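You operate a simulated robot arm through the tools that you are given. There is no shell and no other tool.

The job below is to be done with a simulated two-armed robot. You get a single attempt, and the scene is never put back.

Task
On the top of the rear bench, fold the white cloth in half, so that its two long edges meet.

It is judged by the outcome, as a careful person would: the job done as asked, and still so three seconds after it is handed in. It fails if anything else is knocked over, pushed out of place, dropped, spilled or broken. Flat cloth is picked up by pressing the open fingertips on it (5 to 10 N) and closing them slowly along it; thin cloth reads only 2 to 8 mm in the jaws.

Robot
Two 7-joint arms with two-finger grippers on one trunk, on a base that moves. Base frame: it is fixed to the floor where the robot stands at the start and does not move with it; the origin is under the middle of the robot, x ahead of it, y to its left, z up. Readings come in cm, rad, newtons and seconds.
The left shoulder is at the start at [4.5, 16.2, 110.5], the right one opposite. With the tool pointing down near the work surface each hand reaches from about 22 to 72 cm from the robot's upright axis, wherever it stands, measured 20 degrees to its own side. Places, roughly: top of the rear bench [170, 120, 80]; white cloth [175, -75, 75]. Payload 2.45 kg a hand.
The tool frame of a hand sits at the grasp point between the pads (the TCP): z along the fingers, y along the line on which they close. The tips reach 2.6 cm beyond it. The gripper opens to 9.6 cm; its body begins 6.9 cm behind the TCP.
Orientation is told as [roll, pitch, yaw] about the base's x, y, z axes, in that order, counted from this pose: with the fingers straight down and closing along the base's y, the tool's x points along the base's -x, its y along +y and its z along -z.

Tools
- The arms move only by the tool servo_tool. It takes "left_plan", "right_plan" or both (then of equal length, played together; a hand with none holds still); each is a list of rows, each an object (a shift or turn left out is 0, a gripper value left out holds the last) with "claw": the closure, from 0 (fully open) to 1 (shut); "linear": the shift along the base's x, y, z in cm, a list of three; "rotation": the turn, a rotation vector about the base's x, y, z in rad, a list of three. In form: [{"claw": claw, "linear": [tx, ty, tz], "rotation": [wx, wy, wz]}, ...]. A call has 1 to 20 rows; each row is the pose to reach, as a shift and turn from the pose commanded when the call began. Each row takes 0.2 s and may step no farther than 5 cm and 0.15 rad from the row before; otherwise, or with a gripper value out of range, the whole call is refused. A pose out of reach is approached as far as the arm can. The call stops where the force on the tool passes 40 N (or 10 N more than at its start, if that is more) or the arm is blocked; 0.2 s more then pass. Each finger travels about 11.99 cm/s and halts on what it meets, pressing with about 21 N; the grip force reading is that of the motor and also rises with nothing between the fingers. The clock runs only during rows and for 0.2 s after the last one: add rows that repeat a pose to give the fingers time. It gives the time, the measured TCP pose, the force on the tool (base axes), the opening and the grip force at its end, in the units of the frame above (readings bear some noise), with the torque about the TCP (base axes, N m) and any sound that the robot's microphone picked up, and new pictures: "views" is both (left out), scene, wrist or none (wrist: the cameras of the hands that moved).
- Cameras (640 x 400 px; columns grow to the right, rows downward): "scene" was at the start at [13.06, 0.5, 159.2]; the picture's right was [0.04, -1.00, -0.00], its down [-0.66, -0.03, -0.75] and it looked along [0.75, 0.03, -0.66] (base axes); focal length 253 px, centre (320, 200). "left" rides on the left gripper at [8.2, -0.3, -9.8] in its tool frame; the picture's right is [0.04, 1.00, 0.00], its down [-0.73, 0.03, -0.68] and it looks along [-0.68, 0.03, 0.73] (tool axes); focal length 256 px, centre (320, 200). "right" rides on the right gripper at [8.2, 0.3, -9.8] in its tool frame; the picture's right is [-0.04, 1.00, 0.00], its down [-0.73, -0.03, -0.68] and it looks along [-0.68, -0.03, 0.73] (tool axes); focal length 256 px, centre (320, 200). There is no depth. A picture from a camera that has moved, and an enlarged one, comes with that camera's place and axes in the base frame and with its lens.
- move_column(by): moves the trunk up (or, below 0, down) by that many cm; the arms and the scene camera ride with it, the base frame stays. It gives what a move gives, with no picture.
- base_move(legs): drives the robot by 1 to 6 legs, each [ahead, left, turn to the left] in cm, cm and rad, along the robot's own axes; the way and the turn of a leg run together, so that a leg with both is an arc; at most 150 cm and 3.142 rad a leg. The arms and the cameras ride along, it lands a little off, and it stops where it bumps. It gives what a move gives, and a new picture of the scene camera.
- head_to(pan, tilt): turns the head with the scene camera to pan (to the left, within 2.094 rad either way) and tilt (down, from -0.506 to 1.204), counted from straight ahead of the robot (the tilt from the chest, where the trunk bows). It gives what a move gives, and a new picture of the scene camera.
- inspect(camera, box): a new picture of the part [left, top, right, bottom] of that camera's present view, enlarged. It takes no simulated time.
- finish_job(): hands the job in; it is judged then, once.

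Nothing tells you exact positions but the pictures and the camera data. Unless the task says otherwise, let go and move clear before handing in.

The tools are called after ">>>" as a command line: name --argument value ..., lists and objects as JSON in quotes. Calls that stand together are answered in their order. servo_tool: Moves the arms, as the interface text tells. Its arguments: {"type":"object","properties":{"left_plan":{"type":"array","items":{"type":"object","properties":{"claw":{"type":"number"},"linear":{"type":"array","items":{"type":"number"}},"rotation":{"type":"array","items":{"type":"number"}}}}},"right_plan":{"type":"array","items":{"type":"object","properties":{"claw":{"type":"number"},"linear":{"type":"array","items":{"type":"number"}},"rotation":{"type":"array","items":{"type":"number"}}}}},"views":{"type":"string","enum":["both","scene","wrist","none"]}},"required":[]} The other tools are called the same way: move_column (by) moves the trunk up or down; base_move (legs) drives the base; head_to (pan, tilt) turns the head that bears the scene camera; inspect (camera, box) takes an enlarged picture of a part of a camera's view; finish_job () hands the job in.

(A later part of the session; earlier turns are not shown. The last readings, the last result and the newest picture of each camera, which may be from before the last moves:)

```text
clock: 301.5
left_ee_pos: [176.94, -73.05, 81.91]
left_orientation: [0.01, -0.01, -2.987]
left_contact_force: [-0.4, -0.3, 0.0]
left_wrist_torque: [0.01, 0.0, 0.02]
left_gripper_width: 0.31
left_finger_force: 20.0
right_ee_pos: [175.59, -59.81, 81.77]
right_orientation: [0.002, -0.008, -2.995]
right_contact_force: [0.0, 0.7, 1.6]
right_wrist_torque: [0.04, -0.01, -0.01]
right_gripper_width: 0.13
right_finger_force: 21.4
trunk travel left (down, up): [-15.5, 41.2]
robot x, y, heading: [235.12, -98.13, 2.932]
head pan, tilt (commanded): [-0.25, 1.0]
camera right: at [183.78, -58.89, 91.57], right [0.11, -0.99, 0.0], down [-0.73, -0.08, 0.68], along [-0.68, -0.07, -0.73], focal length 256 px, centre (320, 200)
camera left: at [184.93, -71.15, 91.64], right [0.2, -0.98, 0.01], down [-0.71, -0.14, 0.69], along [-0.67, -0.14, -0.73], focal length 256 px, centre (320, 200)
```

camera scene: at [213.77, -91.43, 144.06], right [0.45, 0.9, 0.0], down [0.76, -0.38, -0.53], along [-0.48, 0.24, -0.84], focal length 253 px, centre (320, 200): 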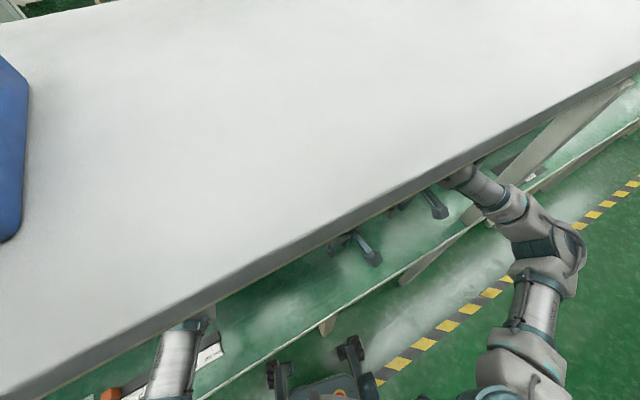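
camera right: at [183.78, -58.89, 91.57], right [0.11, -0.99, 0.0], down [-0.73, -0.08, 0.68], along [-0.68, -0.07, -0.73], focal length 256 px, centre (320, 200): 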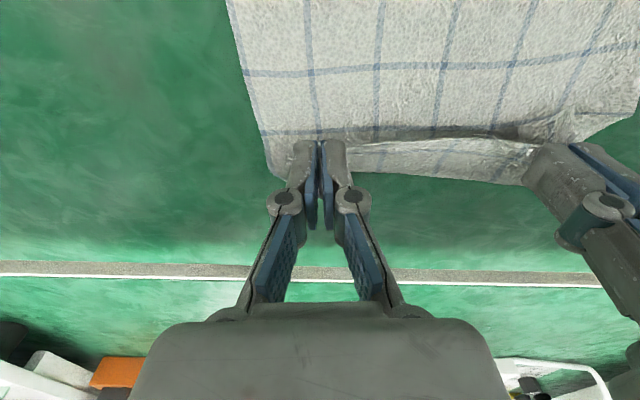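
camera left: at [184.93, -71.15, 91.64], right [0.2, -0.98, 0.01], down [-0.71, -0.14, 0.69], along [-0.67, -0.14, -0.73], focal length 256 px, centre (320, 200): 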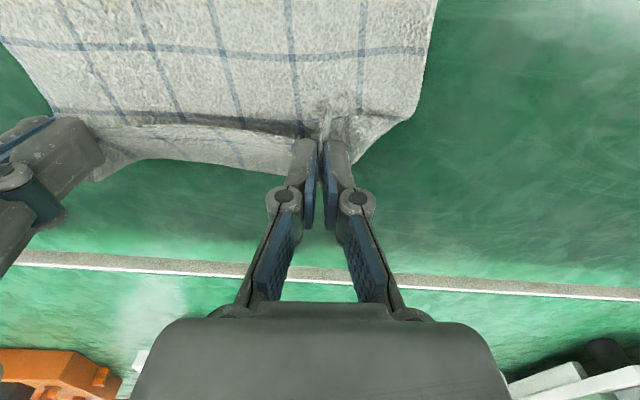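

A loop has formed behind. Now I'll draw the edge forward over a slightly higher arc so the top layer stays nearly taut, and bring it down just short of the lower edge.

>>> servo_tool --left_plan '[{"linear": [0.98, 0.2, 0.75]}, {"linear": [2.16, 0.44, 1.55]}, {"linear": [3.33, 0.67, 2.25]}, {"linear": [4.41, 0.89, 2.65]}, {"linear": [5.39, 1.05, 2.65]}, {"linear": [6.17, 1.2, 2.25]}, {"linear": [6.86, 1.33, 1.65]}, {"linear": [7.45, 1.43, 0.95]}, {"linear": [7.94, 1.52, 0.25]}, {"linear": [8.33, 1.58, -0.55]}, {"linear": [8.62, 1.64, -1.35]}, {"linear": [8.82, 1.68, -2.15]}, {"linear": [9.02, 1.72, -2.85]}, {"linear": [9.11, 1.74, -3.3]}, {"linear": [9.11, 1.74, -3.3]}]' --right_plan '[{"linear": [0.98, 0.2, 0.75]}, {"linear": [2.16, 0.44, 1.55]}, {"linear": [3.33, 0.67, 2.25]}, {"linear": [4.41, 0.89, 2.65]}, {"linear": [5.39, 1.13, 2.65]}, {"linear": [6.17, 1.3, 2.25]}, {"linear": [6.86, 1.45, 1.65]}, {"linear": [7.45, 1.57, 0.95]}, {"linear": [7.94, 1.68, 0.25]}, {"linear": [8.33, 1.77, -0.55]}, {"linear": [8.62, 1.84, -1.35]}, {"linear": [8.82, 1.88, -2.05]}, {"linear": [9.02, 1.92, -2.75]}, {"linear": [9.11, 1.94, -3.2]}, {"linear": [9.11, 1.94, -3.2]}]' --views "wrist"

>>> inspect --camera "right" --box '[200, 60, 640, 260]'

>>> inspect --camera "left" --box '[0, 60, 440, 260]'

```text
clock: 304.7
left_ee_pos: [186.13, -71.65, 78.61]
left_orientation: [0.009, -0.01, -2.988]
left_contact_force: [-0.9, 8.7, -0.2]
left_wrist_torque: [0.23, -0.01, 0.05]
left_gripper_width: 0.15
left_finger_force: 20.1
right_ee_pos: [184.77, -57.85, 78.65]
right_orientation: [0.003, -0.004, -2.995]
right_contact_force: [1.2, -6.7, 0.2]
right_wrist_torque: [-0.24, -0.06, -0.08]
right_gripper_width: 0.25
right_finger_force: 22.8
trunk travel left (down, up): [-15.5, 41.2]
robot x, y, heading: [234.69, -98.4, 2.93]
head pan, tilt (commanded): [-0.25, 1.0]
camera right: at [192.86, -56.94, 88.38], right [0.11, -0.99, 0.0], down [-0.73, -0.08, 0.68], along [-0.68, -0.07, -0.73], focal length 256 px, centre (320, 200)
camera left: at [194.12, -69.81, 88.31], right [0.19, -0.98, 0.01], down [-0.71, -0.14, 0.69], along [-0.67, -0.14, -0.73], focal length 256 px, centre (320, 200)
```

right: 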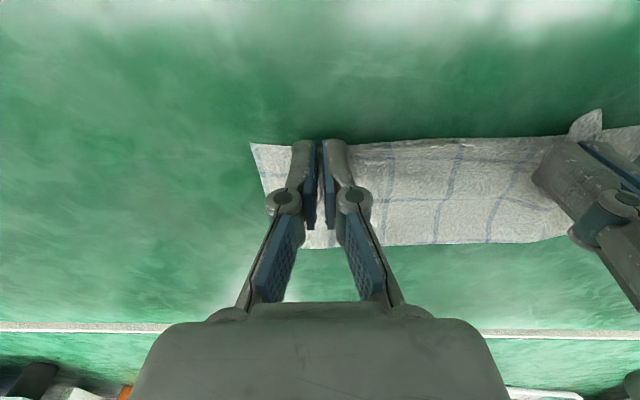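
left: 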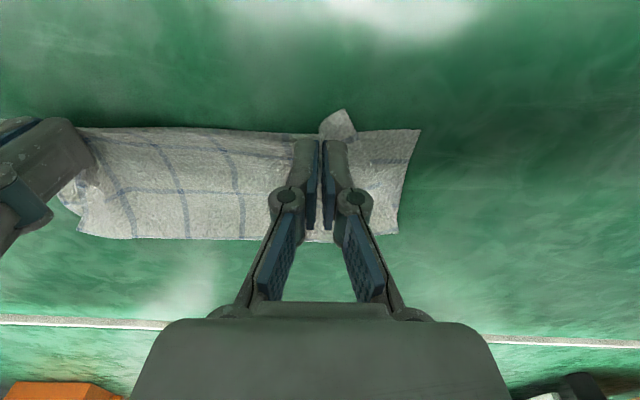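

```text
1.45 times, centred on (420, 160) of right
camera zoom: at [192.86, -56.94, 88.38], right [0.11, -0.99, 0.0], down [-0.73, -0.08, 0.68], along [-0.68, -0.07, -0.73], focal length 372 px, centre (174, 258)
```

zoom: 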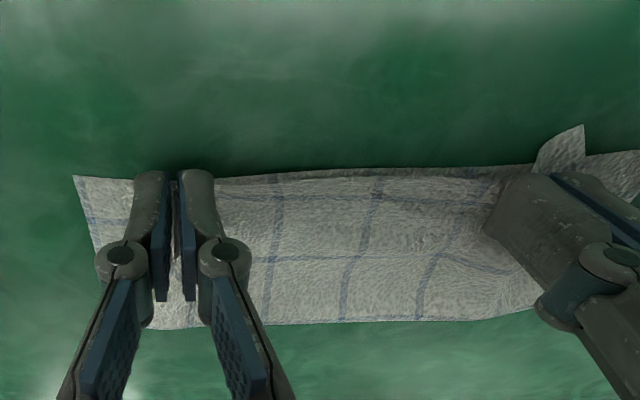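

```text
1.45 times, centred on (220, 160) of left
camera zoom: at [194.12, -69.81, 88.31], right [0.19, -0.98, 0.01], down [-0.71, -0.14, 0.69], along [-0.67, -0.14, -0.73], focal length 372 px, centre (466, 258)
```

zoom: 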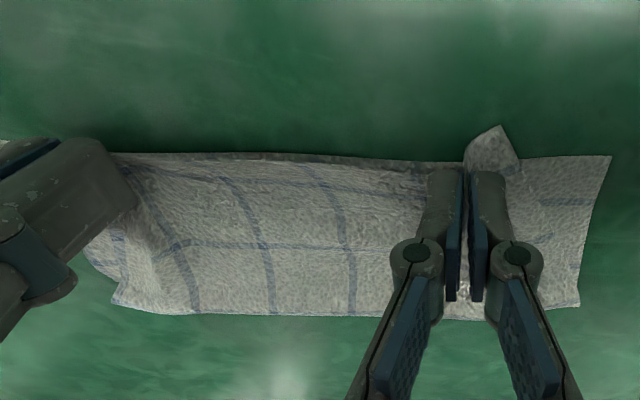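

The top edge now lies within a few millimetres of the lower edge and the fold sits at about 9.7 cm, half the cloth. I'll lower to a light touch and open the jaws slowly to release and spread the corners.

>>> servo_tool --left_plan '[{"linear": [0.1, 0, -0.3]}, {"linear": [0.1, 0, -0.55]}, {"linear": [0.1, 0, -0.7]}]' --right_plan '[{"linear": [0.1, 0, -0.3]}, {"linear": [0.1, 0, -0.55]}, {"linear": [0.1, 0, -0.75]}]' --views "none"

>>> servo_tool --left_plan '[{"claw": 0.96}, {"claw": 0.93}, {"claw": 0.9}]' --right_plan '[{"claw": 0.96}, {"claw": 0.93}, {"claw": 0.9}]' --views "none"

>>> servo_tool --left_plan '[{"claw": 0.86}, {"claw": 0.82}, {"claw": 0.78}]' --right_plan '[{"claw": 0.86}, {"claw": 0.82}, {"claw": 0.78}]' --views "wrist"

```text
clock: 305.5
left_ee_pos: [186.44, -71.53, 77.95]
left_orientation: [0.009, -0.011, -2.987]
left_contact_force: [-1.4, 8.8, 3.5]
left_wrist_torque: [0.2, 0.01, 0.05]
left_gripper_width: 0.19
left_finger_force: 21.2
right_ee_pos: [184.84, -57.75, 78.06]
right_orientation: [0.0, -0.009, -2.996]
right_contact_force: [0.0, -6.7, 5.6]
right_wrist_torque: [-0.25, -0.01, -0.02]
right_gripper_width: 0.26
right_finger_force: 20.9
trunk travel left (down, up): [-15.5, 41.2]
robot x, y, heading: [234.97, -98.26, 2.929]
head pan, tilt (commanded): [-0.25, 1.0]
```

```text
clock: 306.3
left_ee_pos: [186.36, -71.63, 77.97]
left_orientation: [0.01, -0.01, -2.984]
left_contact_force: [0.7, -0.2, 0.6]
left_wrist_torque: [0.01, 0.01, 0.01]
left_gripper_width: 0.96
left_finger_force: 0.0
right_ee_pos: [184.82, -57.81, 77.84]
right_orientation: [0.002, -0.005, -2.996]
right_contact_force: [0.4, 0.7, 1.1]
right_wrist_torque: [0.02, -0.02, 0.02]
right_gripper_width: 0.92
right_finger_force: 0.0
trunk travel left (down, up): [-15.5, 41.2]
robot x, y, heading: [234.85, -98.76, 2.929]
head pan, tilt (commanded): [-0.25, 1.0]
```

```text
clock: 307.1
left_ee_pos: [186.28, -71.7, 77.94]
left_orientation: [0.01, -0.011, -2.987]
left_contact_force: [0.1, 0.0, 0.7]
left_wrist_torque: [0.02, 0.0, 0.03]
left_gripper_width: 2.09
left_finger_force: 0.0
right_ee_pos: [184.8, -57.75, 77.82]
right_orientation: [0.002, -0.007, -2.995]
right_contact_force: [0.1, 0.0, 0.2]
right_wrist_torque: [0.01, 0.0, 0.0]
right_gripper_width: 2.1
right_finger_force: 0.2
trunk travel left (down, up): [-15.5, 41.2]
robot x, y, heading: [235.31, -98.33, 2.935]
head pan, tilt (commanded): [-0.25, 1.0]
camera right: at [192.96, -56.84, 87.63], right [0.11, -0.99, 0.0], down [-0.73, -0.08, 0.68], along [-0.68, -0.07, -0.73], focal length 256 px, centre (320, 200)
camera left: at [194.38, -69.76, 87.61], right [0.2, -0.98, 0.01], down [-0.71, -0.14, 0.69], along [-0.67, -0.14, -0.73], focal length 256 px, centre (320, 200)
```

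right: 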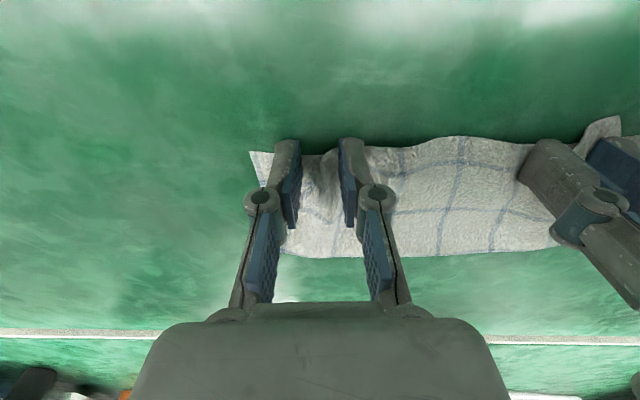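
left: 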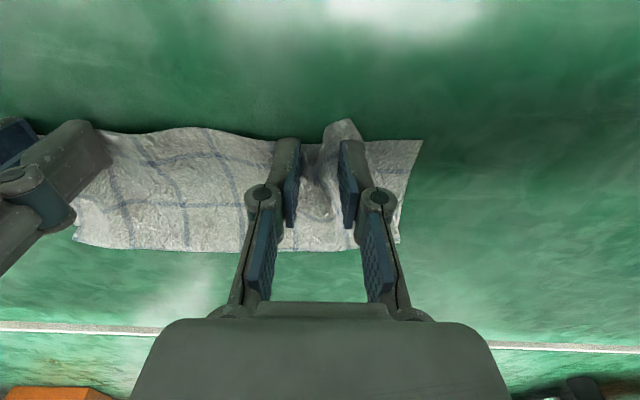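

>>> servo_tool --left_plan '[{"claw": 0.7, "linear": [0, 0, 0.2]}, {"claw": 0.66, "linear": [0, 0, 1.0]}, {"linear": [0, 0, 2.5]}, {"linear": [0, 0, 5]}, {"linear": [3, -1, 7.5]}, {"linear": [6, -2, 9]}, {"linear": [9, -4, 9.5]}, {"linear": [11, -6, 9.5]}, {"linear": [11, -6, 9.5]}]' --right_plan '[{"claw": 0.7, "linear": [0, 0, 0.2]}, {"claw": 0.66, "linear": [0, 0, 1.0]}, {"linear": [0, 0, 2.5]}, {"linear": [0, 0, 5]}, {"linear": [3, 0, 7.5]}, {"linear": [6, 0.5, 9]}, {"linear": [9, 1, 9.5]}, {"linear": [11, 2, 9.5]}, {"linear": [11, 2, 9.5]}]' --views "wrist"

>>> inspect --camera "left" --box '[60, 100, 320, 240]'

>>> inspect --camera "right" --box '[280, 100, 540, 240]'

```text
clock: 309.1
left_ee_pos: [197.01, -77.8, 87.39]
left_orientation: [0.009, -0.009, -2.983]
left_contact_force: [-0.1, 0.0, 0.4]
left_wrist_torque: [0.0, 0.0, -0.02]
left_gripper_width: 3.24
left_finger_force: 0.1
right_ee_pos: [195.84, -56.0, 87.28]
right_orientation: [0.001, -0.004, -2.994]
right_contact_force: [-0.4, -0.1, -0.4]
right_wrist_torque: [0.02, -0.05, 0.01]
right_gripper_width: 3.29
right_finger_force: 0.1
trunk travel left (down, up): [-15.5, 41.2]
robot x, y, heading: [235.03, -98.42, 2.929]
head pan, tilt (commanded): [-0.25, 1.0]
camera right: at [204.03, -55.04, 97.07], right [0.11, -0.99, 0.0], down [-0.73, -0.08, 0.68], along [-0.68, -0.07, -0.73], focal length 256 px, centre (320, 200)
camera left: at [205.07, -75.97, 97.06], right [0.2, -0.98, 0.01], down [-0.71, -0.14, 0.69], along [-0.67, -0.14, -0.73], focal length 256 px, centre (320, 200)
```

right: 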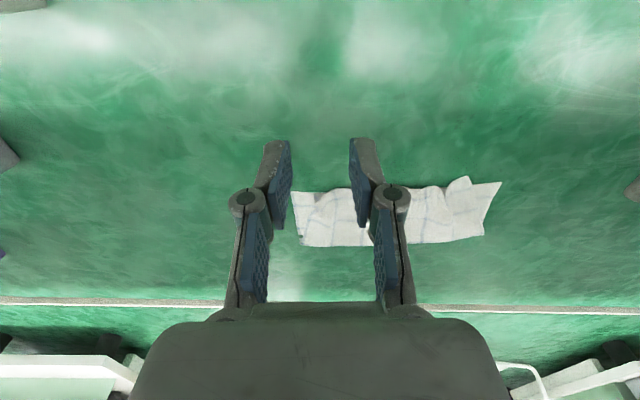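
left: 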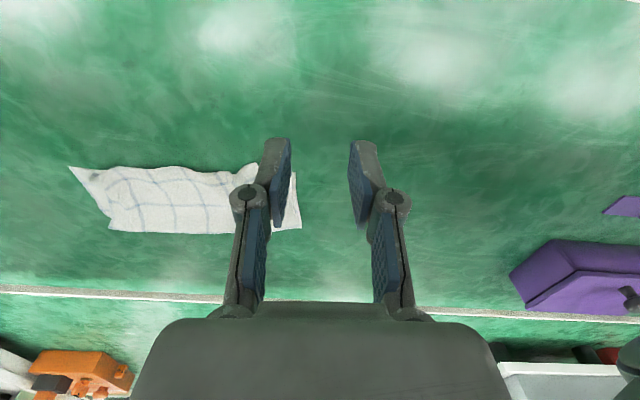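

```text
2.46 times, centred on (190, 170) of left
camera zoom: at [205.07, -75.97, 97.06], right [0.2, -0.98, 0.01], down [-0.71, -0.14, 0.69], along [-0.67, -0.14, -0.73], focal length 630 px, centre (640, 274)
```

zoom: 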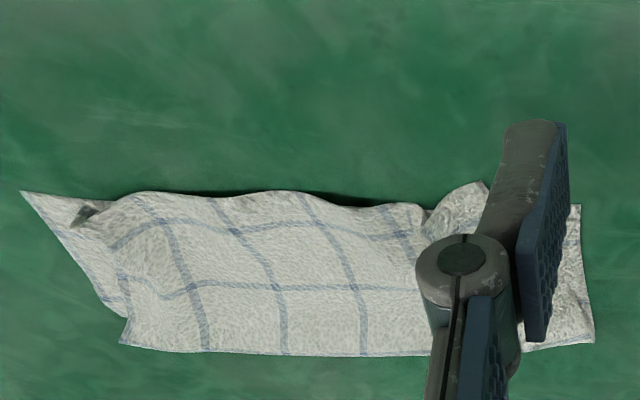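

```text
2.46 times, centred on (410, 170) of right
camera zoom: at [204.03, -55.04, 97.07], right [0.11, -0.99, 0.0], down [-0.73, -0.08, 0.68], along [-0.68, -0.07, -0.73], focal length 630 px, centre (98, 274)
```

zoom: 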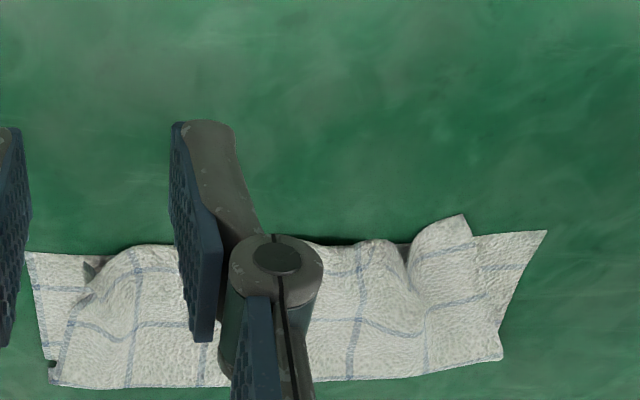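

The long edges now line up along their length, but the top layer's ends are still bunched about 3 cm inward at both sides. I'll look more closely at each end.

>>> inspect --camera "left" --box '[55, 150, 175, 240]'

>>> inspect --camera "right" --box '[400, 160, 520, 250]'

```text
4.44 times, centred on (115, 195) of left
camera zoom: at [205.07, -75.97, 97.06], right [0.2, -0.98, 0.01], down [-0.71, -0.14, 0.69], along [-0.67, -0.14, -0.73], focal length 1138 px, centre (1231, 222)
```

zoom: 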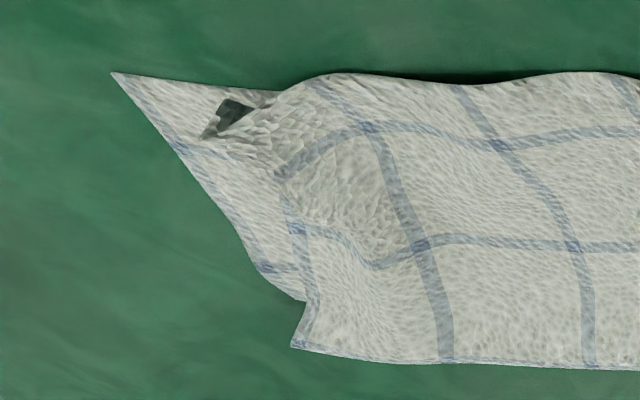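

```text
4.44 times, centred on (460, 205) of right
camera zoom: at [204.03, -55.04, 97.07], right [0.11, -0.99, 0.0], down [-0.73, -0.08, 0.68], along [-0.68, -0.07, -0.73], focal length 1138 px, centre (-302, 178)
```

zoom: 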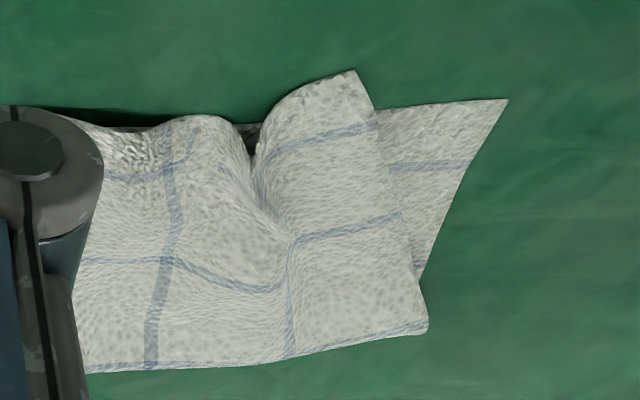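

The top ends just need spreading. The lower layer is flat and stiff, so I'll press lightly on both top corners with closed fingertips and draw them outward in opposite directions at the same time.

>>> servo_tool --left_plan '[{"claw": 1.0, "linear": [-3, 1.7, 0]}, {"linear": [-6, 3.4, 0]}, {"linear": [-9.4, 5.2, -1]}, {"linear": [-9.4, 5.2, -4]}, {"linear": [-9.4, 5.2, -7]}, {"linear": [-9.4, 5.2, -8]}, {"linear": [-9.4, 5.2, -8]}]' --right_plan '[{"claw": 1.0, "linear": [-4, -0.7, 0]}, {"linear": [-8, -1.4, 0]}, {"linear": [-11.6, -2.0, -1]}, {"linear": [-11.6, -2.0, -4]}, {"linear": [-11.6, -2.0, -7]}, {"linear": [-11.6, -2.0, -8]}, {"linear": [-11.6, -2.0, -8]}]' --views "wrist"

>>> inspect --camera "left" --box '[220, 80, 420, 205]'

>>> inspect --camera "right" --box '[220, 80, 420, 205]'

```text
clock: 310.7
left_ee_pos: [187.99, -72.35, 79.6]
left_orientation: [0.009, -0.007, -2.987]
left_contact_force: [-0.5, 0.0, 0.4]
left_wrist_torque: [0.0, 0.0, 0.0]
left_gripper_width: 0.0
left_finger_force: 21.3
right_ee_pos: [184.14, -57.93, 79.09]
right_orientation: [0.002, -0.006, -2.995]
right_contact_force: [0.7, 0.3, -0.2]
right_wrist_torque: [0.03, 0.02, 0.02]
right_gripper_width: 0.0
right_finger_force: 21.2
trunk travel left (down, up): [-15.5, 41.2]
robot x, y, heading: [235.46, -98.53, 2.932]
head pan, tilt (commanded): [-0.25, 1.0]
camera right: at [192.39, -57.16, 89.01], right [0.11, -0.99, 0.0], down [-0.73, -0.08, 0.68], along [-0.68, -0.07, -0.73], focal length 256 px, centre (320, 200)
camera left: at [195.93, -70.56, 89.3], right [0.2, -0.98, 0.01], down [-0.71, -0.14, 0.69], along [-0.67, -0.14, -0.73], focal length 256 px, centre (320, 200)
```

right: 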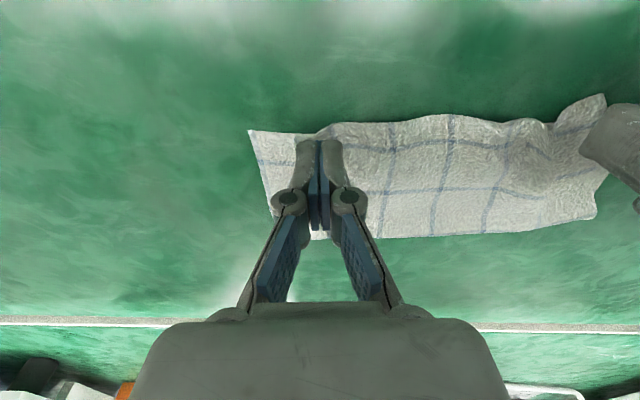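
left: 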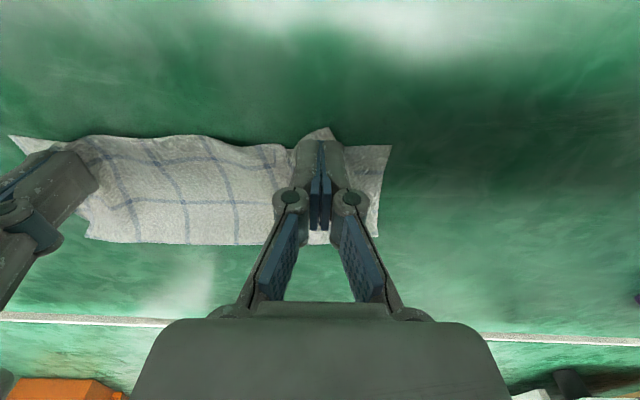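

```text
3.20 times, centred on (320, 142) of left
camera zoom: at [195.93, -70.56, 89.3], right [0.2, -0.98, 0.01], down [-0.71, -0.14, 0.69], along [-0.67, -0.14, -0.73], focal length 819 px, centre (320, 384)
```

zoom: 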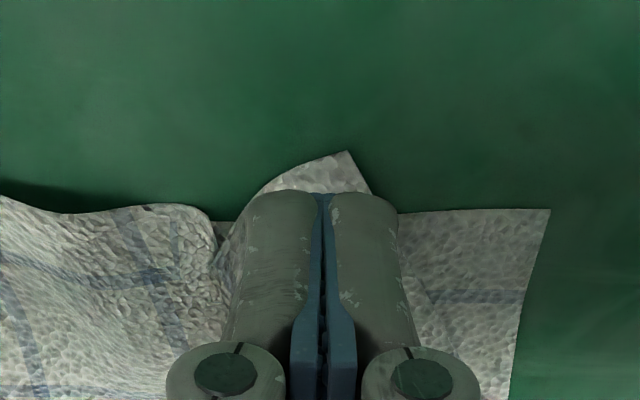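

```text
3.20 times, centred on (320, 142) of right
camera zoom: at [192.39, -57.16, 89.01], right [0.11, -0.99, 0.0], down [-0.73, -0.08, 0.68], along [-0.68, -0.07, -0.73], focal length 819 px, centre (320, 384)
```

zoom: 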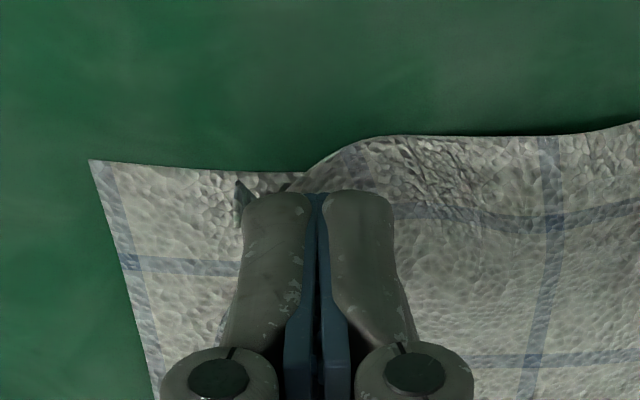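

Positions are good. Lowering to a light press on both.

>>> servo_tool --left_plan '[{"linear": [0, 0, -0.7]}, {"linear": [0, 0, -1.3]}, {"linear": [0, 0, -1.6]}]' --right_plan '[{"linear": [0, 0.2, -0.5]}, {"linear": [0, 0.2, -0.9]}, {"linear": [0, 0.2, -1.15]}]' --views "none"

>>> servo_tool --left_plan '[{"linear": [0, 0, -0.15]}]' --right_plan '[{"linear": [0, 0, -0.15]}]' --views "none"

```text
clock: 311.5
left_ee_pos: [187.91, -72.38, 77.77]
left_orientation: [0.012, -0.01, -2.984]
left_contact_force: [0.2, 1.0, -0.3]
left_wrist_torque: [-0.01, 0.03, 0.01]
left_gripper_width: 0.0
left_finger_force: 21.5
right_ee_pos: [184.25, -57.61, 78.11]
right_orientation: [0.002, -0.006, -2.994]
right_contact_force: [0.1, -0.4, -0.1]
right_wrist_torque: [-0.01, -0.01, 0.02]
right_gripper_width: 0.0
right_finger_force: 21.4
trunk travel left (down, up): [-15.5, 41.2]
robot x, y, heading: [235.23, -98.58, 2.932]
head pan, tilt (commanded): [-0.25, 1.0]
```

```text
clock: 311.9
left_ee_pos: [187.94, -72.38, 77.71]
left_orientation: [0.01, -0.01, -2.986]
left_contact_force: [0.8, 0.1, -0.2]
left_wrist_torque: [0.01, -0.03, 0.03]
left_gripper_width: 0.0
left_finger_force: 21.1
right_ee_pos: [184.25, -57.61, 77.84]
right_orientation: [0.0, -0.006, -2.996]
right_contact_force: [0.7, 0.8, 0.1]
right_wrist_torque: [-0.01, 0.02, -0.04]
right_gripper_width: 0.0
right_finger_force: 21.2
trunk travel left (down, up): [-15.5, 41.2]
robot x, y, heading: [235.15, -98.57, 2.931]
head pan, tilt (commanded): [-0.25, 1.0]
```

>>> servo_tool --left_plan '[{"linear": [0, 0, -0.15]}]' --right_plan '[{"linear": [0, 0, -0.2]}]' --views "none"

>>> servo_tool --left_plan '[{"linear": [0, 0, -0.12]}]' --right_plan '[{"linear": [0, 0, -0.15]}]' --views "none"

```text
clock: 312.3
left_ee_pos: [187.74, -72.46, 77.63]
left_orientation: [0.007, -0.012, -2.986]
left_contact_force: [-0.6, 0.6, 8.5]
left_wrist_torque: [0.05, 0.05, 0.01]
left_gripper_width: 0.01
left_finger_force: 20.8
right_ee_pos: [184.21, -57.76, 77.79]
right_orientation: [0.003, -0.007, -2.994]
right_contact_force: [-0.1, 0.7, -0.3]
right_wrist_torque: [0.01, -0.04, -0.01]
right_gripper_width: 0.0
right_finger_force: 20.9
trunk travel left (down, up): [-15.5, 41.2]
robot x, y, heading: [235.49, -98.78, 2.93]
head pan, tilt (commanded): [-0.25, 1.0]
```

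```text
clock: 312.7
left_ee_pos: [188.0, -72.51, 77.69]
left_orientation: [0.006, -0.012, -2.984]
left_contact_force: [-1.0, 1.5, 21.5]
left_wrist_torque: [0.0, 0.18, -0.05]
left_gripper_width: 0.0
left_finger_force: 20.8
right_ee_pos: [184.3, -57.71, 77.66]
right_orientation: [-0.001, -0.008, -2.995]
right_contact_force: [0.2, -0.4, -0.6]
right_wrist_torque: [0.02, 0.0, 0.01]
right_gripper_width: 0.01
right_finger_force: 21.0
trunk travel left (down, up): [-15.5, 41.2]
robot x, y, heading: [235.49, -98.65, 2.93]
head pan, tilt (commanded): [-0.25, 1.0]
```

>>> servo_tool --left_plan '[{"linear": [0, 0, 0.2]}]' --right_plan '[{"linear": [0, 0, -0.2]}]' --views "none"

>>> servo_tool --left_plan '[{"linear": [0, 0, 0]}]' --right_plan '[{"linear": [0, 0, -0.08]}]' --views "none"

```text
clock: 313.1
left_ee_pos: [188.01, -72.48, 77.59]
left_orientation: [0.009, -0.011, -2.986]
left_contact_force: [-2.4, 1.8, 7.6]
left_wrist_torque: [0.08, 0.17, -0.01]
left_gripper_width: 0.0
left_finger_force: 20.9
right_ee_pos: [184.35, -57.63, 77.67]
right_orientation: [-0.001, -0.013, -2.995]
right_contact_force: [-0.4, 0.5, 15.1]
right_wrist_torque: [0.07, 0.02, -0.02]
right_gripper_width: 0.0
right_finger_force: 21.4
trunk travel left (down, up): [-15.5, 41.2]
robot x, y, heading: [234.77, -98.48, 2.933]
head pan, tilt (commanded): [-0.25, 1.0]
```

```text
clock: 313.5
left_ee_pos: [188.06, -72.57, 77.69]
left_orientation: [0.009, -0.01, -2.985]
left_contact_force: [0.4, 0.6, 2.2]
left_wrist_torque: [0.04, 0.05, 0.01]
left_gripper_width: 0.01
left_finger_force: 21.3
right_ee_pos: [184.3, -57.74, 77.73]
right_orientation: [0.0, -0.012, -2.995]
right_contact_force: [-1.8, 1.3, 24.6]
right_wrist_torque: [0.14, 0.13, 0.01]
right_gripper_width: 0.02
right_finger_force: 21.1
trunk travel left (down, up): [-15.5, 41.2]
robot x, y, heading: [235.18, -98.51, 2.93]
head pan, tilt (commanded): [-0.25, 1.0]
```

>>> servo_tool --left_plan '[{"linear": [0, 0, -0.08]}, {"linear": [0.1, -0.5, -0.08]}, {"linear": [0.2, -1.0, -0.08]}, {"linear": [0.3, -1.5, -0.08]}]' --right_plan '[{"linear": [0, 0, 0.2]}, {"linear": [-0.1, 0.5, 0.2]}, {"linear": [-0.2, 1.0, 0.2]}, {"linear": [-0.3, 1.5, 0.2]}]' --views "wrist"

>>> inspect --camera "left" --box '[0, 90, 420, 290]'

>>> inspect --camera "right" --box '[220, 90, 640, 290]'

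```text
clock: 314.5
left_ee_pos: [188.47, -73.9, 77.6]
left_orientation: [0.009, -0.011, -2.983]
left_contact_force: [-1.6, 3.6, 10.5]
left_wrist_torque: [0.09, 0.14, -0.04]
left_gripper_width: 0.0
left_finger_force: 20.8
right_ee_pos: [183.98, -56.29, 77.6]
right_orientation: [0.0, -0.007, -2.994]
right_contact_force: [1.6, -7.8, 17.4]
right_wrist_torque: [-0.08, 0.07, 0.02]
right_gripper_width: 0.0
right_finger_force: 21.0
trunk travel left (down, up): [-15.5, 41.2]
robot x, y, heading: [235.04, -98.03, 2.934]
head pan, tilt (commanded): [-0.25, 1.0]
camera right: at [192.25, -55.34, 87.49], right [0.11, -0.99, 0.0], down [-0.72, -0.08, 0.68], along [-0.68, -0.07, -0.73], focal length 256 px, centre (320, 200)
camera left: at [196.47, -72.11, 87.35], right [0.2, -0.98, 0.01], down [-0.71, -0.14, 0.69], along [-0.67, -0.14, -0.73], focal length 256 px, centre (320, 200)
```

right: 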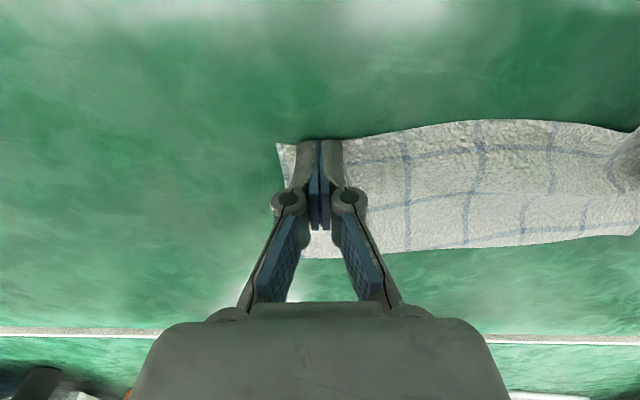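
left: 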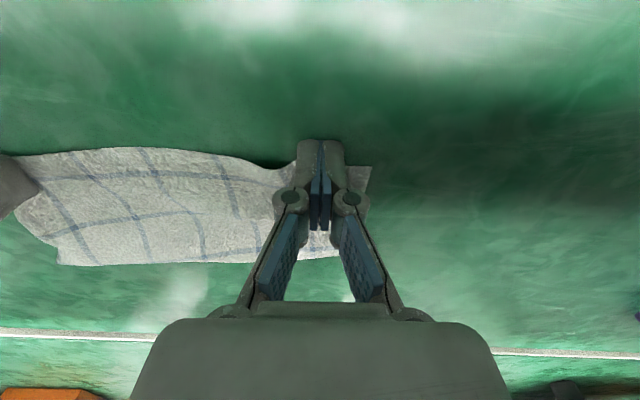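

```text
1.52 times, centred on (210, 190) of left
camera zoom: at [196.47, -72.11, 87.35], right [0.2, -0.98, 0.01], down [-0.71, -0.14, 0.69], along [-0.67, -0.14, -0.73], focal length 390 px, centre (488, 215)
```

zoom: 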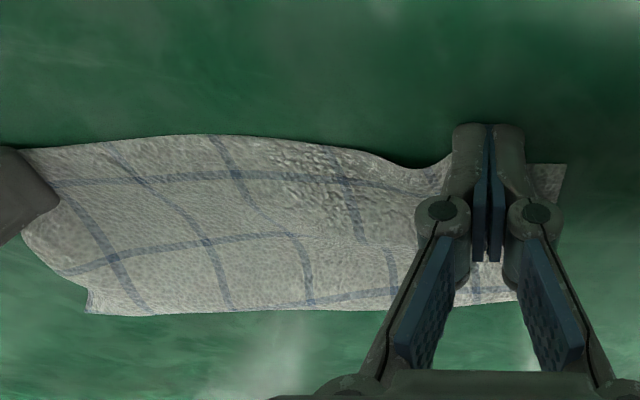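

```text
1.52 times, centred on (430, 190) of right
camera zoom: at [192.25, -55.34, 87.49], right [0.11, -0.99, 0.0], down [-0.72, -0.08, 0.68], along [-0.68, -0.07, -0.73], focal length 390 px, centre (152, 215)
```

zoom: 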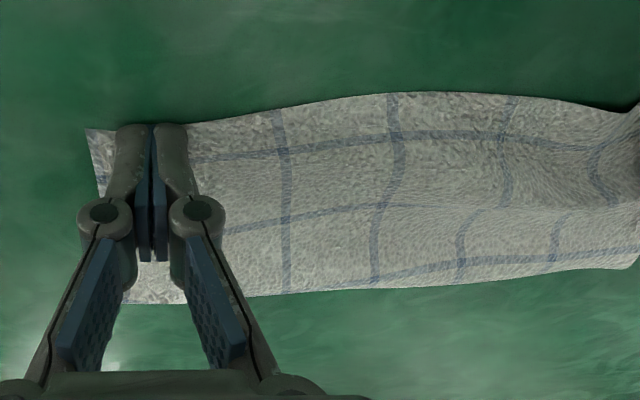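

It works: the top smooths out while the lower corners stay put. I'll continue drawing outward another centimetre or so.

>>> servo_tool --left_plan '[{"linear": [0.1, -0.4, -0.02]}, {"linear": [0.2, -0.8, -0.02]}, {"linear": [0.28, -1.2, -0.02]}]' --right_plan '[{"linear": [-0.08, 0.35, 0.03]}, {"linear": [-0.15, 0.7, 0.03]}, {"linear": [-0.2, 1.0, 0.03]}]' --views "wrist"

>>> inspect --camera "left" --box '[0, 90, 420, 290]'

>>> inspect --camera "right" --box '[220, 90, 640, 290]'

```text
clock: 315.3
left_ee_pos: [188.61, -74.94, 77.61]
left_orientation: [0.007, -0.011, -2.987]
left_contact_force: [-0.3, 11.7, 17.9]
left_wrist_torque: [0.39, 0.13, -0.09]
left_gripper_width: 0.0
left_finger_force: 21.2
right_ee_pos: [183.81, -55.19, 77.66]
right_orientation: [-0.001, -0.008, -2.994]
right_contact_force: [-0.7, -7.1, 10.4]
right_wrist_torque: [-0.2, 0.05, 0.05]
right_gripper_width: 0.02
right_finger_force: 21.0
trunk travel left (down, up): [-15.5, 41.2]
robot x, y, heading: [235.23, -98.29, 2.934]
head pan, tilt (commanded): [-0.25, 1.0]
camera right: at [192.05, -54.26, 87.49], right [0.11, -0.99, 0.0], down [-0.72, -0.08, 0.68], along [-0.68, -0.07, -0.73], focal length 256 px, centre (320, 200)
camera left: at [196.76, -73.2, 87.33], right [0.19, -0.98, 0.01], down [-0.71, -0.14, 0.69], along [-0.67, -0.14, -0.73], focal length 256 px, centre (320, 200)
```

right: 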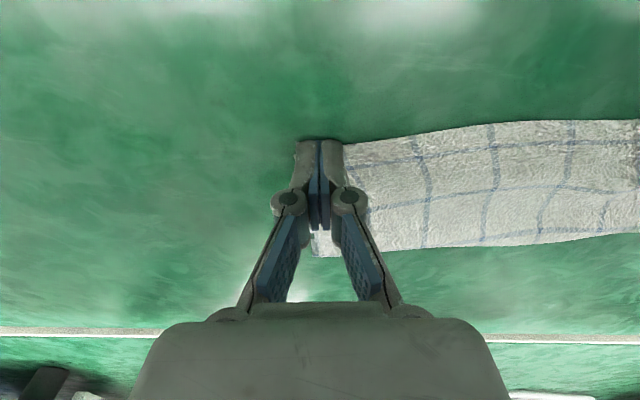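
left: 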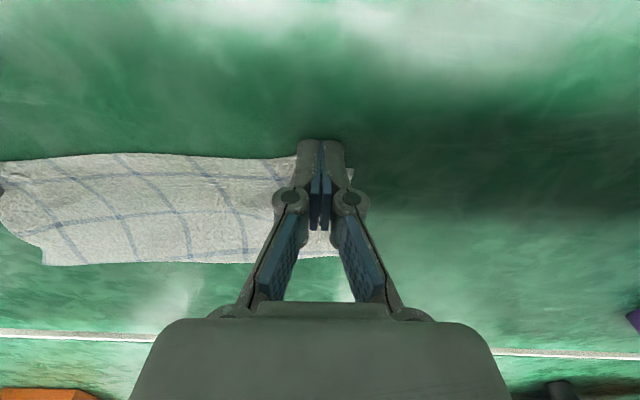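

```text
1.52 times, centred on (210, 190) of left
camera zoom: at [196.76, -73.2, 87.33], right [0.19, -0.98, 0.01], down [-0.71, -0.14, 0.69], along [-0.67, -0.14, -0.73], focal length 390 px, centre (488, 215)
```

zoom: 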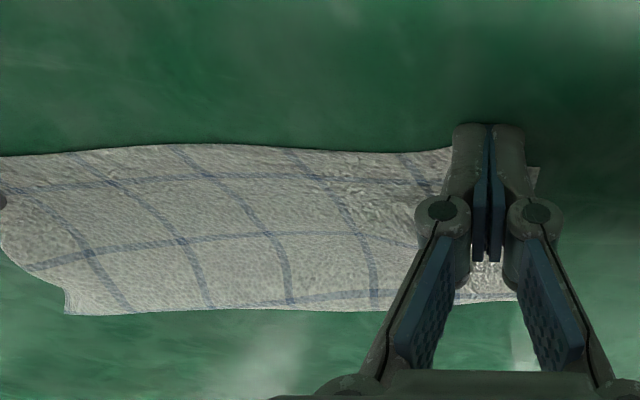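

```text
1.52 times, centred on (430, 190) of right
camera zoom: at [192.05, -54.26, 87.49], right [0.11, -0.99, 0.0], down [-0.72, -0.08, 0.68], along [-0.68, -0.07, -0.73], focal length 390 px, centre (152, 215)
```

zoom: 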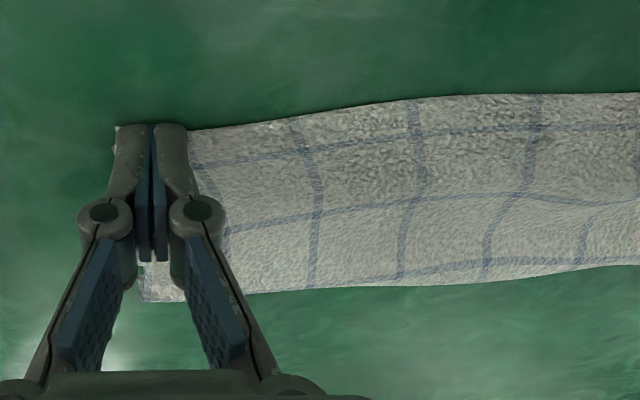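

The top layer is now spread smooth to both ends. I'll lift both hands straight up and away and inspect the result.

>>> servo_tool --left_plan '[{"linear": [0, 0.1, 0.4]}, {"linear": [0, 0.1, 1.5]}, {"linear": [0, 0, 3.5]}, {"linear": [0, 0, 6]}, {"linear": [3, -1.5, 8.5]}, {"linear": [6, -3, 9.5]}, {"linear": [9, -5, 9.5]}, {"linear": [10, -7, 9.5]}, {"linear": [10, -7, 9.5]}]' --right_plan '[{"linear": [0, -0.1, 0.4]}, {"linear": [0, -0.1, 1.5]}, {"linear": [0, 0, 3.5]}, {"linear": [0, 0, 6]}, {"linear": [3, 0, 8.5]}, {"linear": [6, 0.5, 9.5]}, {"linear": [9, 1, 9.5]}, {"linear": [11, 1.5, 9.5]}, {"linear": [11, 1.5, 9.5]}]' --views "wrist"

>>> inspect --camera "left" --box '[20, 110, 280, 250]'

>>> inspect --camera "right" --box '[280, 110, 540, 250]'

```text
clock: 317.3
left_ee_pos: [198.51, -82.14, 86.96]
left_orientation: [0.01, -0.009, -2.984]
left_contact_force: [-0.3, 0.1, 0.6]
left_wrist_torque: [0.01, 0.0, 0.04]
left_gripper_width: 0.02
left_finger_force: 20.7
right_ee_pos: [194.9, -53.68, 87.02]
right_orientation: [0.002, -0.007, -2.994]
right_contact_force: [0.6, -0.2, -0.2]
right_wrist_torque: [0.0, -0.01, -0.01]
right_gripper_width: 0.0
right_finger_force: 21.1
trunk travel left (down, up): [-15.5, 41.2]
robot x, y, heading: [234.73, -98.26, 2.931]
head pan, tilt (commanded): [-0.25, 1.0]
camera right: at [203.07, -52.73, 96.86], right [0.11, -0.99, 0.0], down [-0.73, -0.08, 0.68], along [-0.68, -0.07, -0.73], focal length 256 px, centre (320, 200)
camera left: at [206.56, -80.22, 96.65], right [0.2, -0.98, 0.01], down [-0.71, -0.14, 0.69], along [-0.67, -0.14, -0.73], focal length 256 px, centre (320, 200)
```

right: 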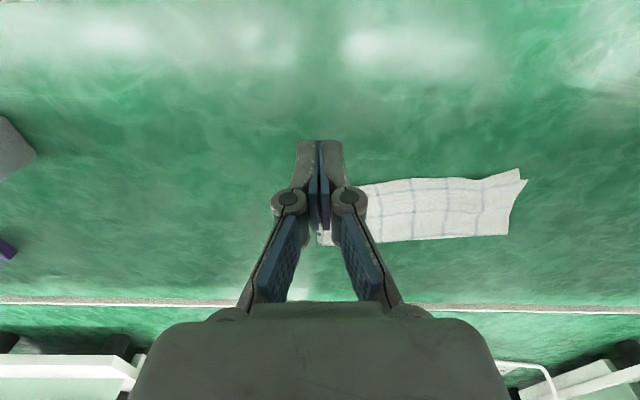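
left: 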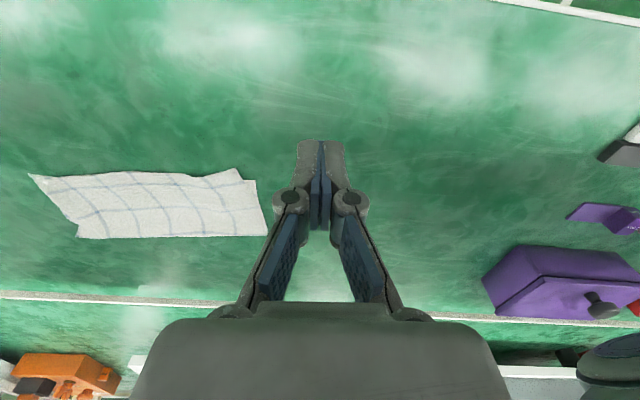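

```text
2.46 times, centred on (150, 180) of left
camera zoom: at [206.56, -80.22, 96.65], right [0.2, -0.98, 0.01], down [-0.71, -0.14, 0.69], along [-0.67, -0.14, -0.73], focal length 630 px, centre (738, 249)
```

zoom: 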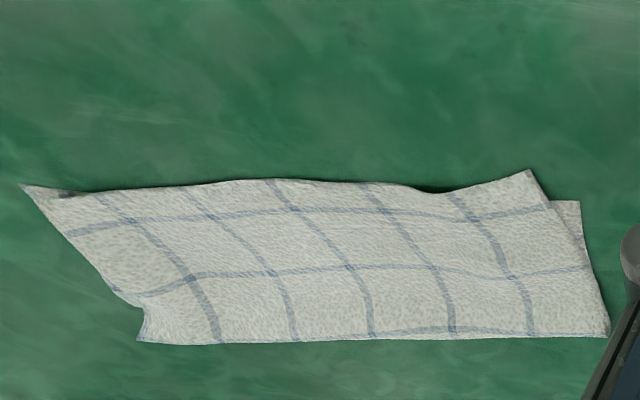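

```text
2.46 times, centred on (410, 180) of right
camera zoom: at [203.07, -52.73, 96.86], right [0.11, -0.99, 0.0], down [-0.73, -0.08, 0.68], along [-0.68, -0.07, -0.73], focal length 630 px, centre (98, 249)
```

zoom: 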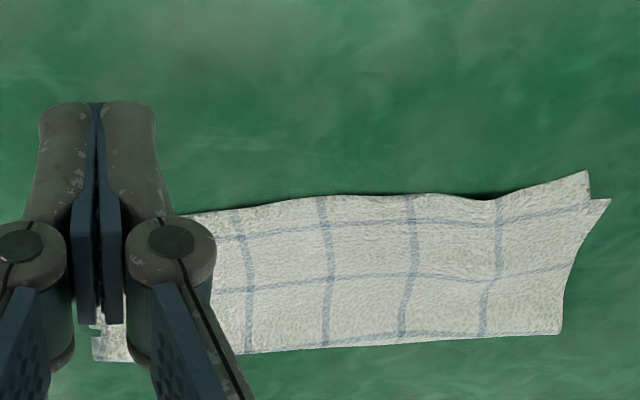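

Very close: the right end matches, the middle is within about 1 cm, but at the left the top edge overshoots by about 1.6 cm. The lower layer's left corner is exposed there, so I'll press just one finger on it and pull it gently toward me to line it up.

>>> servo_tool --left_plan '[{"claw": 0.58, "linear": [-3, 0.8, 0]}, {"linear": [-6, 1.5, -1]}, {"linear": [-9, 2.3, -3]}, {"linear": [-10.8, 2.74, -5]}, {"linear": [-10.8, 2.74, -7.3]}, {"linear": [-10.8, 2.74, -7.3]}]' --views "wrist"

>>> inspect --camera "left" --box '[180, 90, 420, 240]'

```text
clock: 318.7
left_ee_pos: [187.85, -79.32, 79.83]
left_orientation: [0.008, -0.013, -2.985]
left_contact_force: [0.3, 0.1, -0.2]
left_wrist_torque: [-0.03, 0.05, 0.0]
left_gripper_width: 4.06
left_finger_force: 0.1
right_ee_pos: [194.96, -53.58, 87.13]
right_orientation: [0.002, -0.007, -2.994]
right_contact_force: [-0.1, -0.8, -0.8]
right_wrist_torque: [-0.02, 0.0, 0.02]
right_gripper_width: 0.0
right_finger_force: 21.1
trunk travel left (down, up): [-15.5, 41.2]
robot x, y, heading: [235.29, -98.46, 2.93]
head pan, tilt (commanded): [-0.25, 1.0]
camera left: at [195.82, -77.53, 89.48], right [0.2, -0.98, 0.01], down [-0.71, -0.14, 0.69], along [-0.67, -0.14, -0.73], focal length 256 px, centre (320, 200)
```

left: 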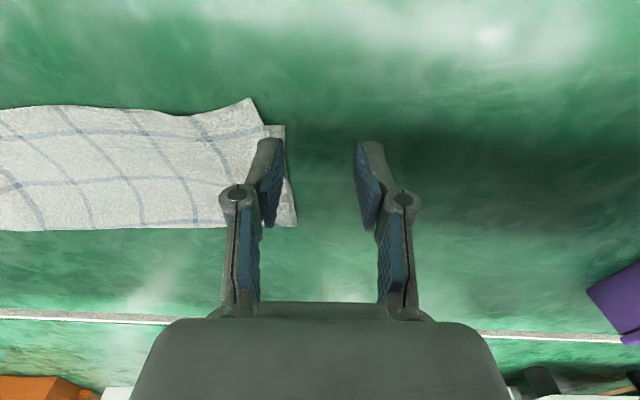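

```text
2.67 times, centred on (300, 165) of left
camera zoom: at [195.82, -77.53, 89.48], right [0.2, -0.98, 0.01], down [-0.71, -0.14, 0.69], along [-0.67, -0.14, -0.73], focal length 683 px, centre (373, 293)
```

zoom: 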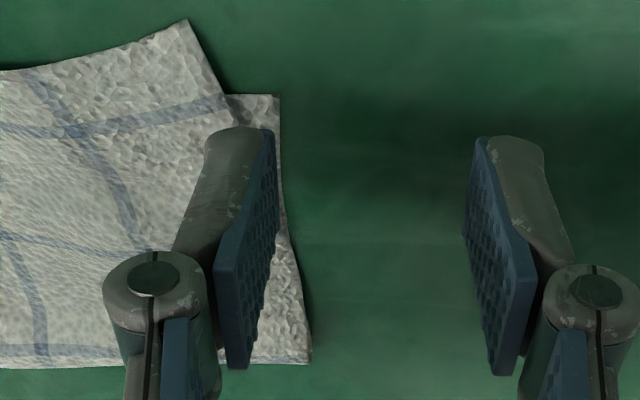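

The single finger is over the exposed strip of the lower layer. I'll lower it to contact.

>>> servo_tool --left_plan '[{"linear": [0, -0.1, -1.0]}, {"linear": [0, -0.1, -1.8]}, {"linear": [0, -0.1, -2.1]}]' --views "none"

>>> servo_tool --left_plan '[{"linear": [0, 0, -0.15]}]' --views "none"

>>> servo_tool --left_plan '[{"linear": [0, 0, -0.12]}]' --views "none"

```text
clock: 319.5
left_ee_pos: [187.82, -79.6, 77.75]
left_orientation: [0.009, -0.011, -2.986]
left_contact_force: [0.4, -0.1, 4.4]
left_wrist_torque: [0.12, 0.07, -0.03]
left_gripper_width: 4.03
left_finger_force: 0.1
right_ee_pos: [194.93, -53.74, 87.13]
right_orientation: [0.002, -0.007, -2.995]
right_contact_force: [0.8, 0.6, -0.3]
right_wrist_torque: [-0.01, 0.01, -0.01]
right_gripper_width: 0.01
right_finger_force: 21.6
trunk travel left (down, up): [-15.5, 41.2]
robot x, y, heading: [235.3, -98.23, 2.932]
head pan, tilt (commanded): [-0.25, 1.0]
```

```text
clock: 319.9
left_ee_pos: [187.79, -79.47, 77.74]
left_orientation: [0.007, -0.011, -2.987]
left_contact_force: [-0.6, 1.4, 9.3]
left_wrist_torque: [0.32, 0.19, 0.01]
left_gripper_width: 4.29
left_finger_force: 1.3
right_ee_pos: [195.1, -53.74, 87.16]
right_orientation: [0.003, -0.007, -2.995]
right_contact_force: [-0.6, 0.2, -0.2]
right_wrist_torque: [0.0, 0.0, 0.04]
right_gripper_width: 0.0
right_finger_force: 21.0
trunk travel left (down, up): [-15.5, 41.2]
robot x, y, heading: [234.96, -98.2, 2.929]
head pan, tilt (commanded): [-0.25, 1.0]
```

```text
clock: 320.3
left_ee_pos: [187.78, -79.51, 77.54]
left_orientation: [0.005, -0.011, -2.985]
left_contact_force: [-6.3, 3.4, 19.1]
left_wrist_torque: [0.56, 0.42, 0.08]
left_gripper_width: 4.69
left_finger_force: 3.8
right_ee_pos: [194.97, -53.68, 87.18]
right_orientation: [0.002, -0.006, -2.995]
right_contact_force: [0.7, 0.7, 0.2]
right_wrist_torque: [0.0, 0.0, 0.01]
right_gripper_width: 0.02
right_finger_force: 21.2
trunk travel left (down, up): [-15.5, 41.2]
robot x, y, heading: [235.13, -98.48, 2.932]
head pan, tilt (commanded): [-0.25, 1.0]
```

>>> servo_tool --left_plan '[{"linear": [0, 0, 0.1]}, {"linear": [0.4, 0.05, 0.1]}, {"linear": [0.8, 0.1, 0.1]}, {"linear": [1.2, 0.15, 0.1]}]' --views "wrist"

>>> inspect --camera "left" --box '[180, 90, 420, 240]'

```text
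clock: 321.3
left_ee_pos: [188.94, -79.61, 77.41]
left_orientation: [0.011, -0.011, -2.984]
left_contact_force: [-11.8, -5.6, 16.7]
left_wrist_torque: [-0.43, 0.15, -0.32]
left_gripper_width: 4.73
left_finger_force: 3.5
right_ee_pos: [194.78, -53.78, 87.19]
right_orientation: [0.0, -0.006, -2.996]
right_contact_force: [0.1, -0.1, 0.0]
right_wrist_torque: [0.03, -0.03, 0.01]
right_gripper_width: 0.0
right_finger_force: 21.4
trunk travel left (down, up): [-15.5, 41.2]
robot x, y, heading: [235.06, -98.37, 2.932]
head pan, tilt (commanded): [-0.25, 1.0]
camera left: at [196.95, -77.68, 87.15], right [0.2, -0.98, 0.01], down [-0.71, -0.14, 0.69], along [-0.67, -0.14, -0.73], focal length 256 px, centre (320, 200)
```

left: 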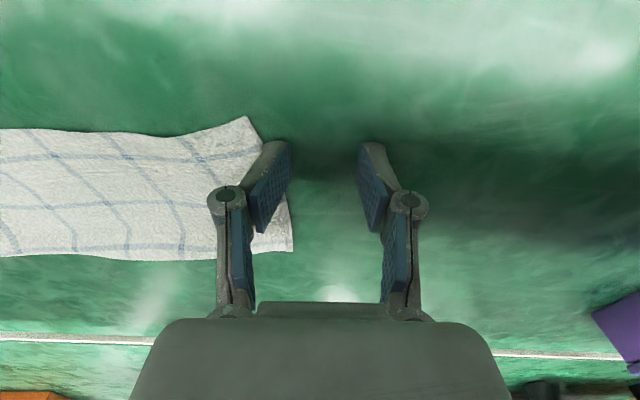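

```text
2.67 times, centred on (300, 165) of left
camera zoom: at [196.95, -77.68, 87.15], right [0.2, -0.98, 0.01], down [-0.71, -0.14, 0.69], along [-0.67, -0.14, -0.73], focal length 683 px, centre (373, 293)
```

zoom: 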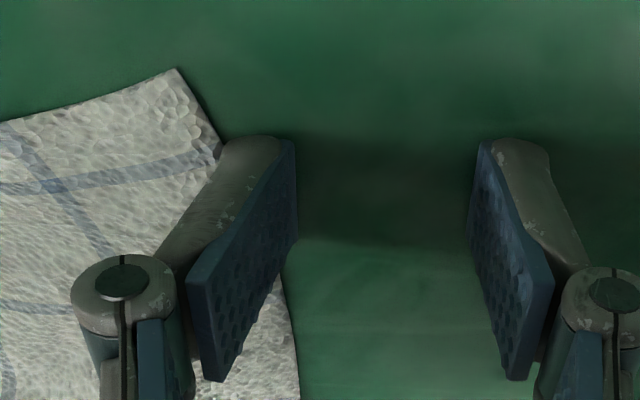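

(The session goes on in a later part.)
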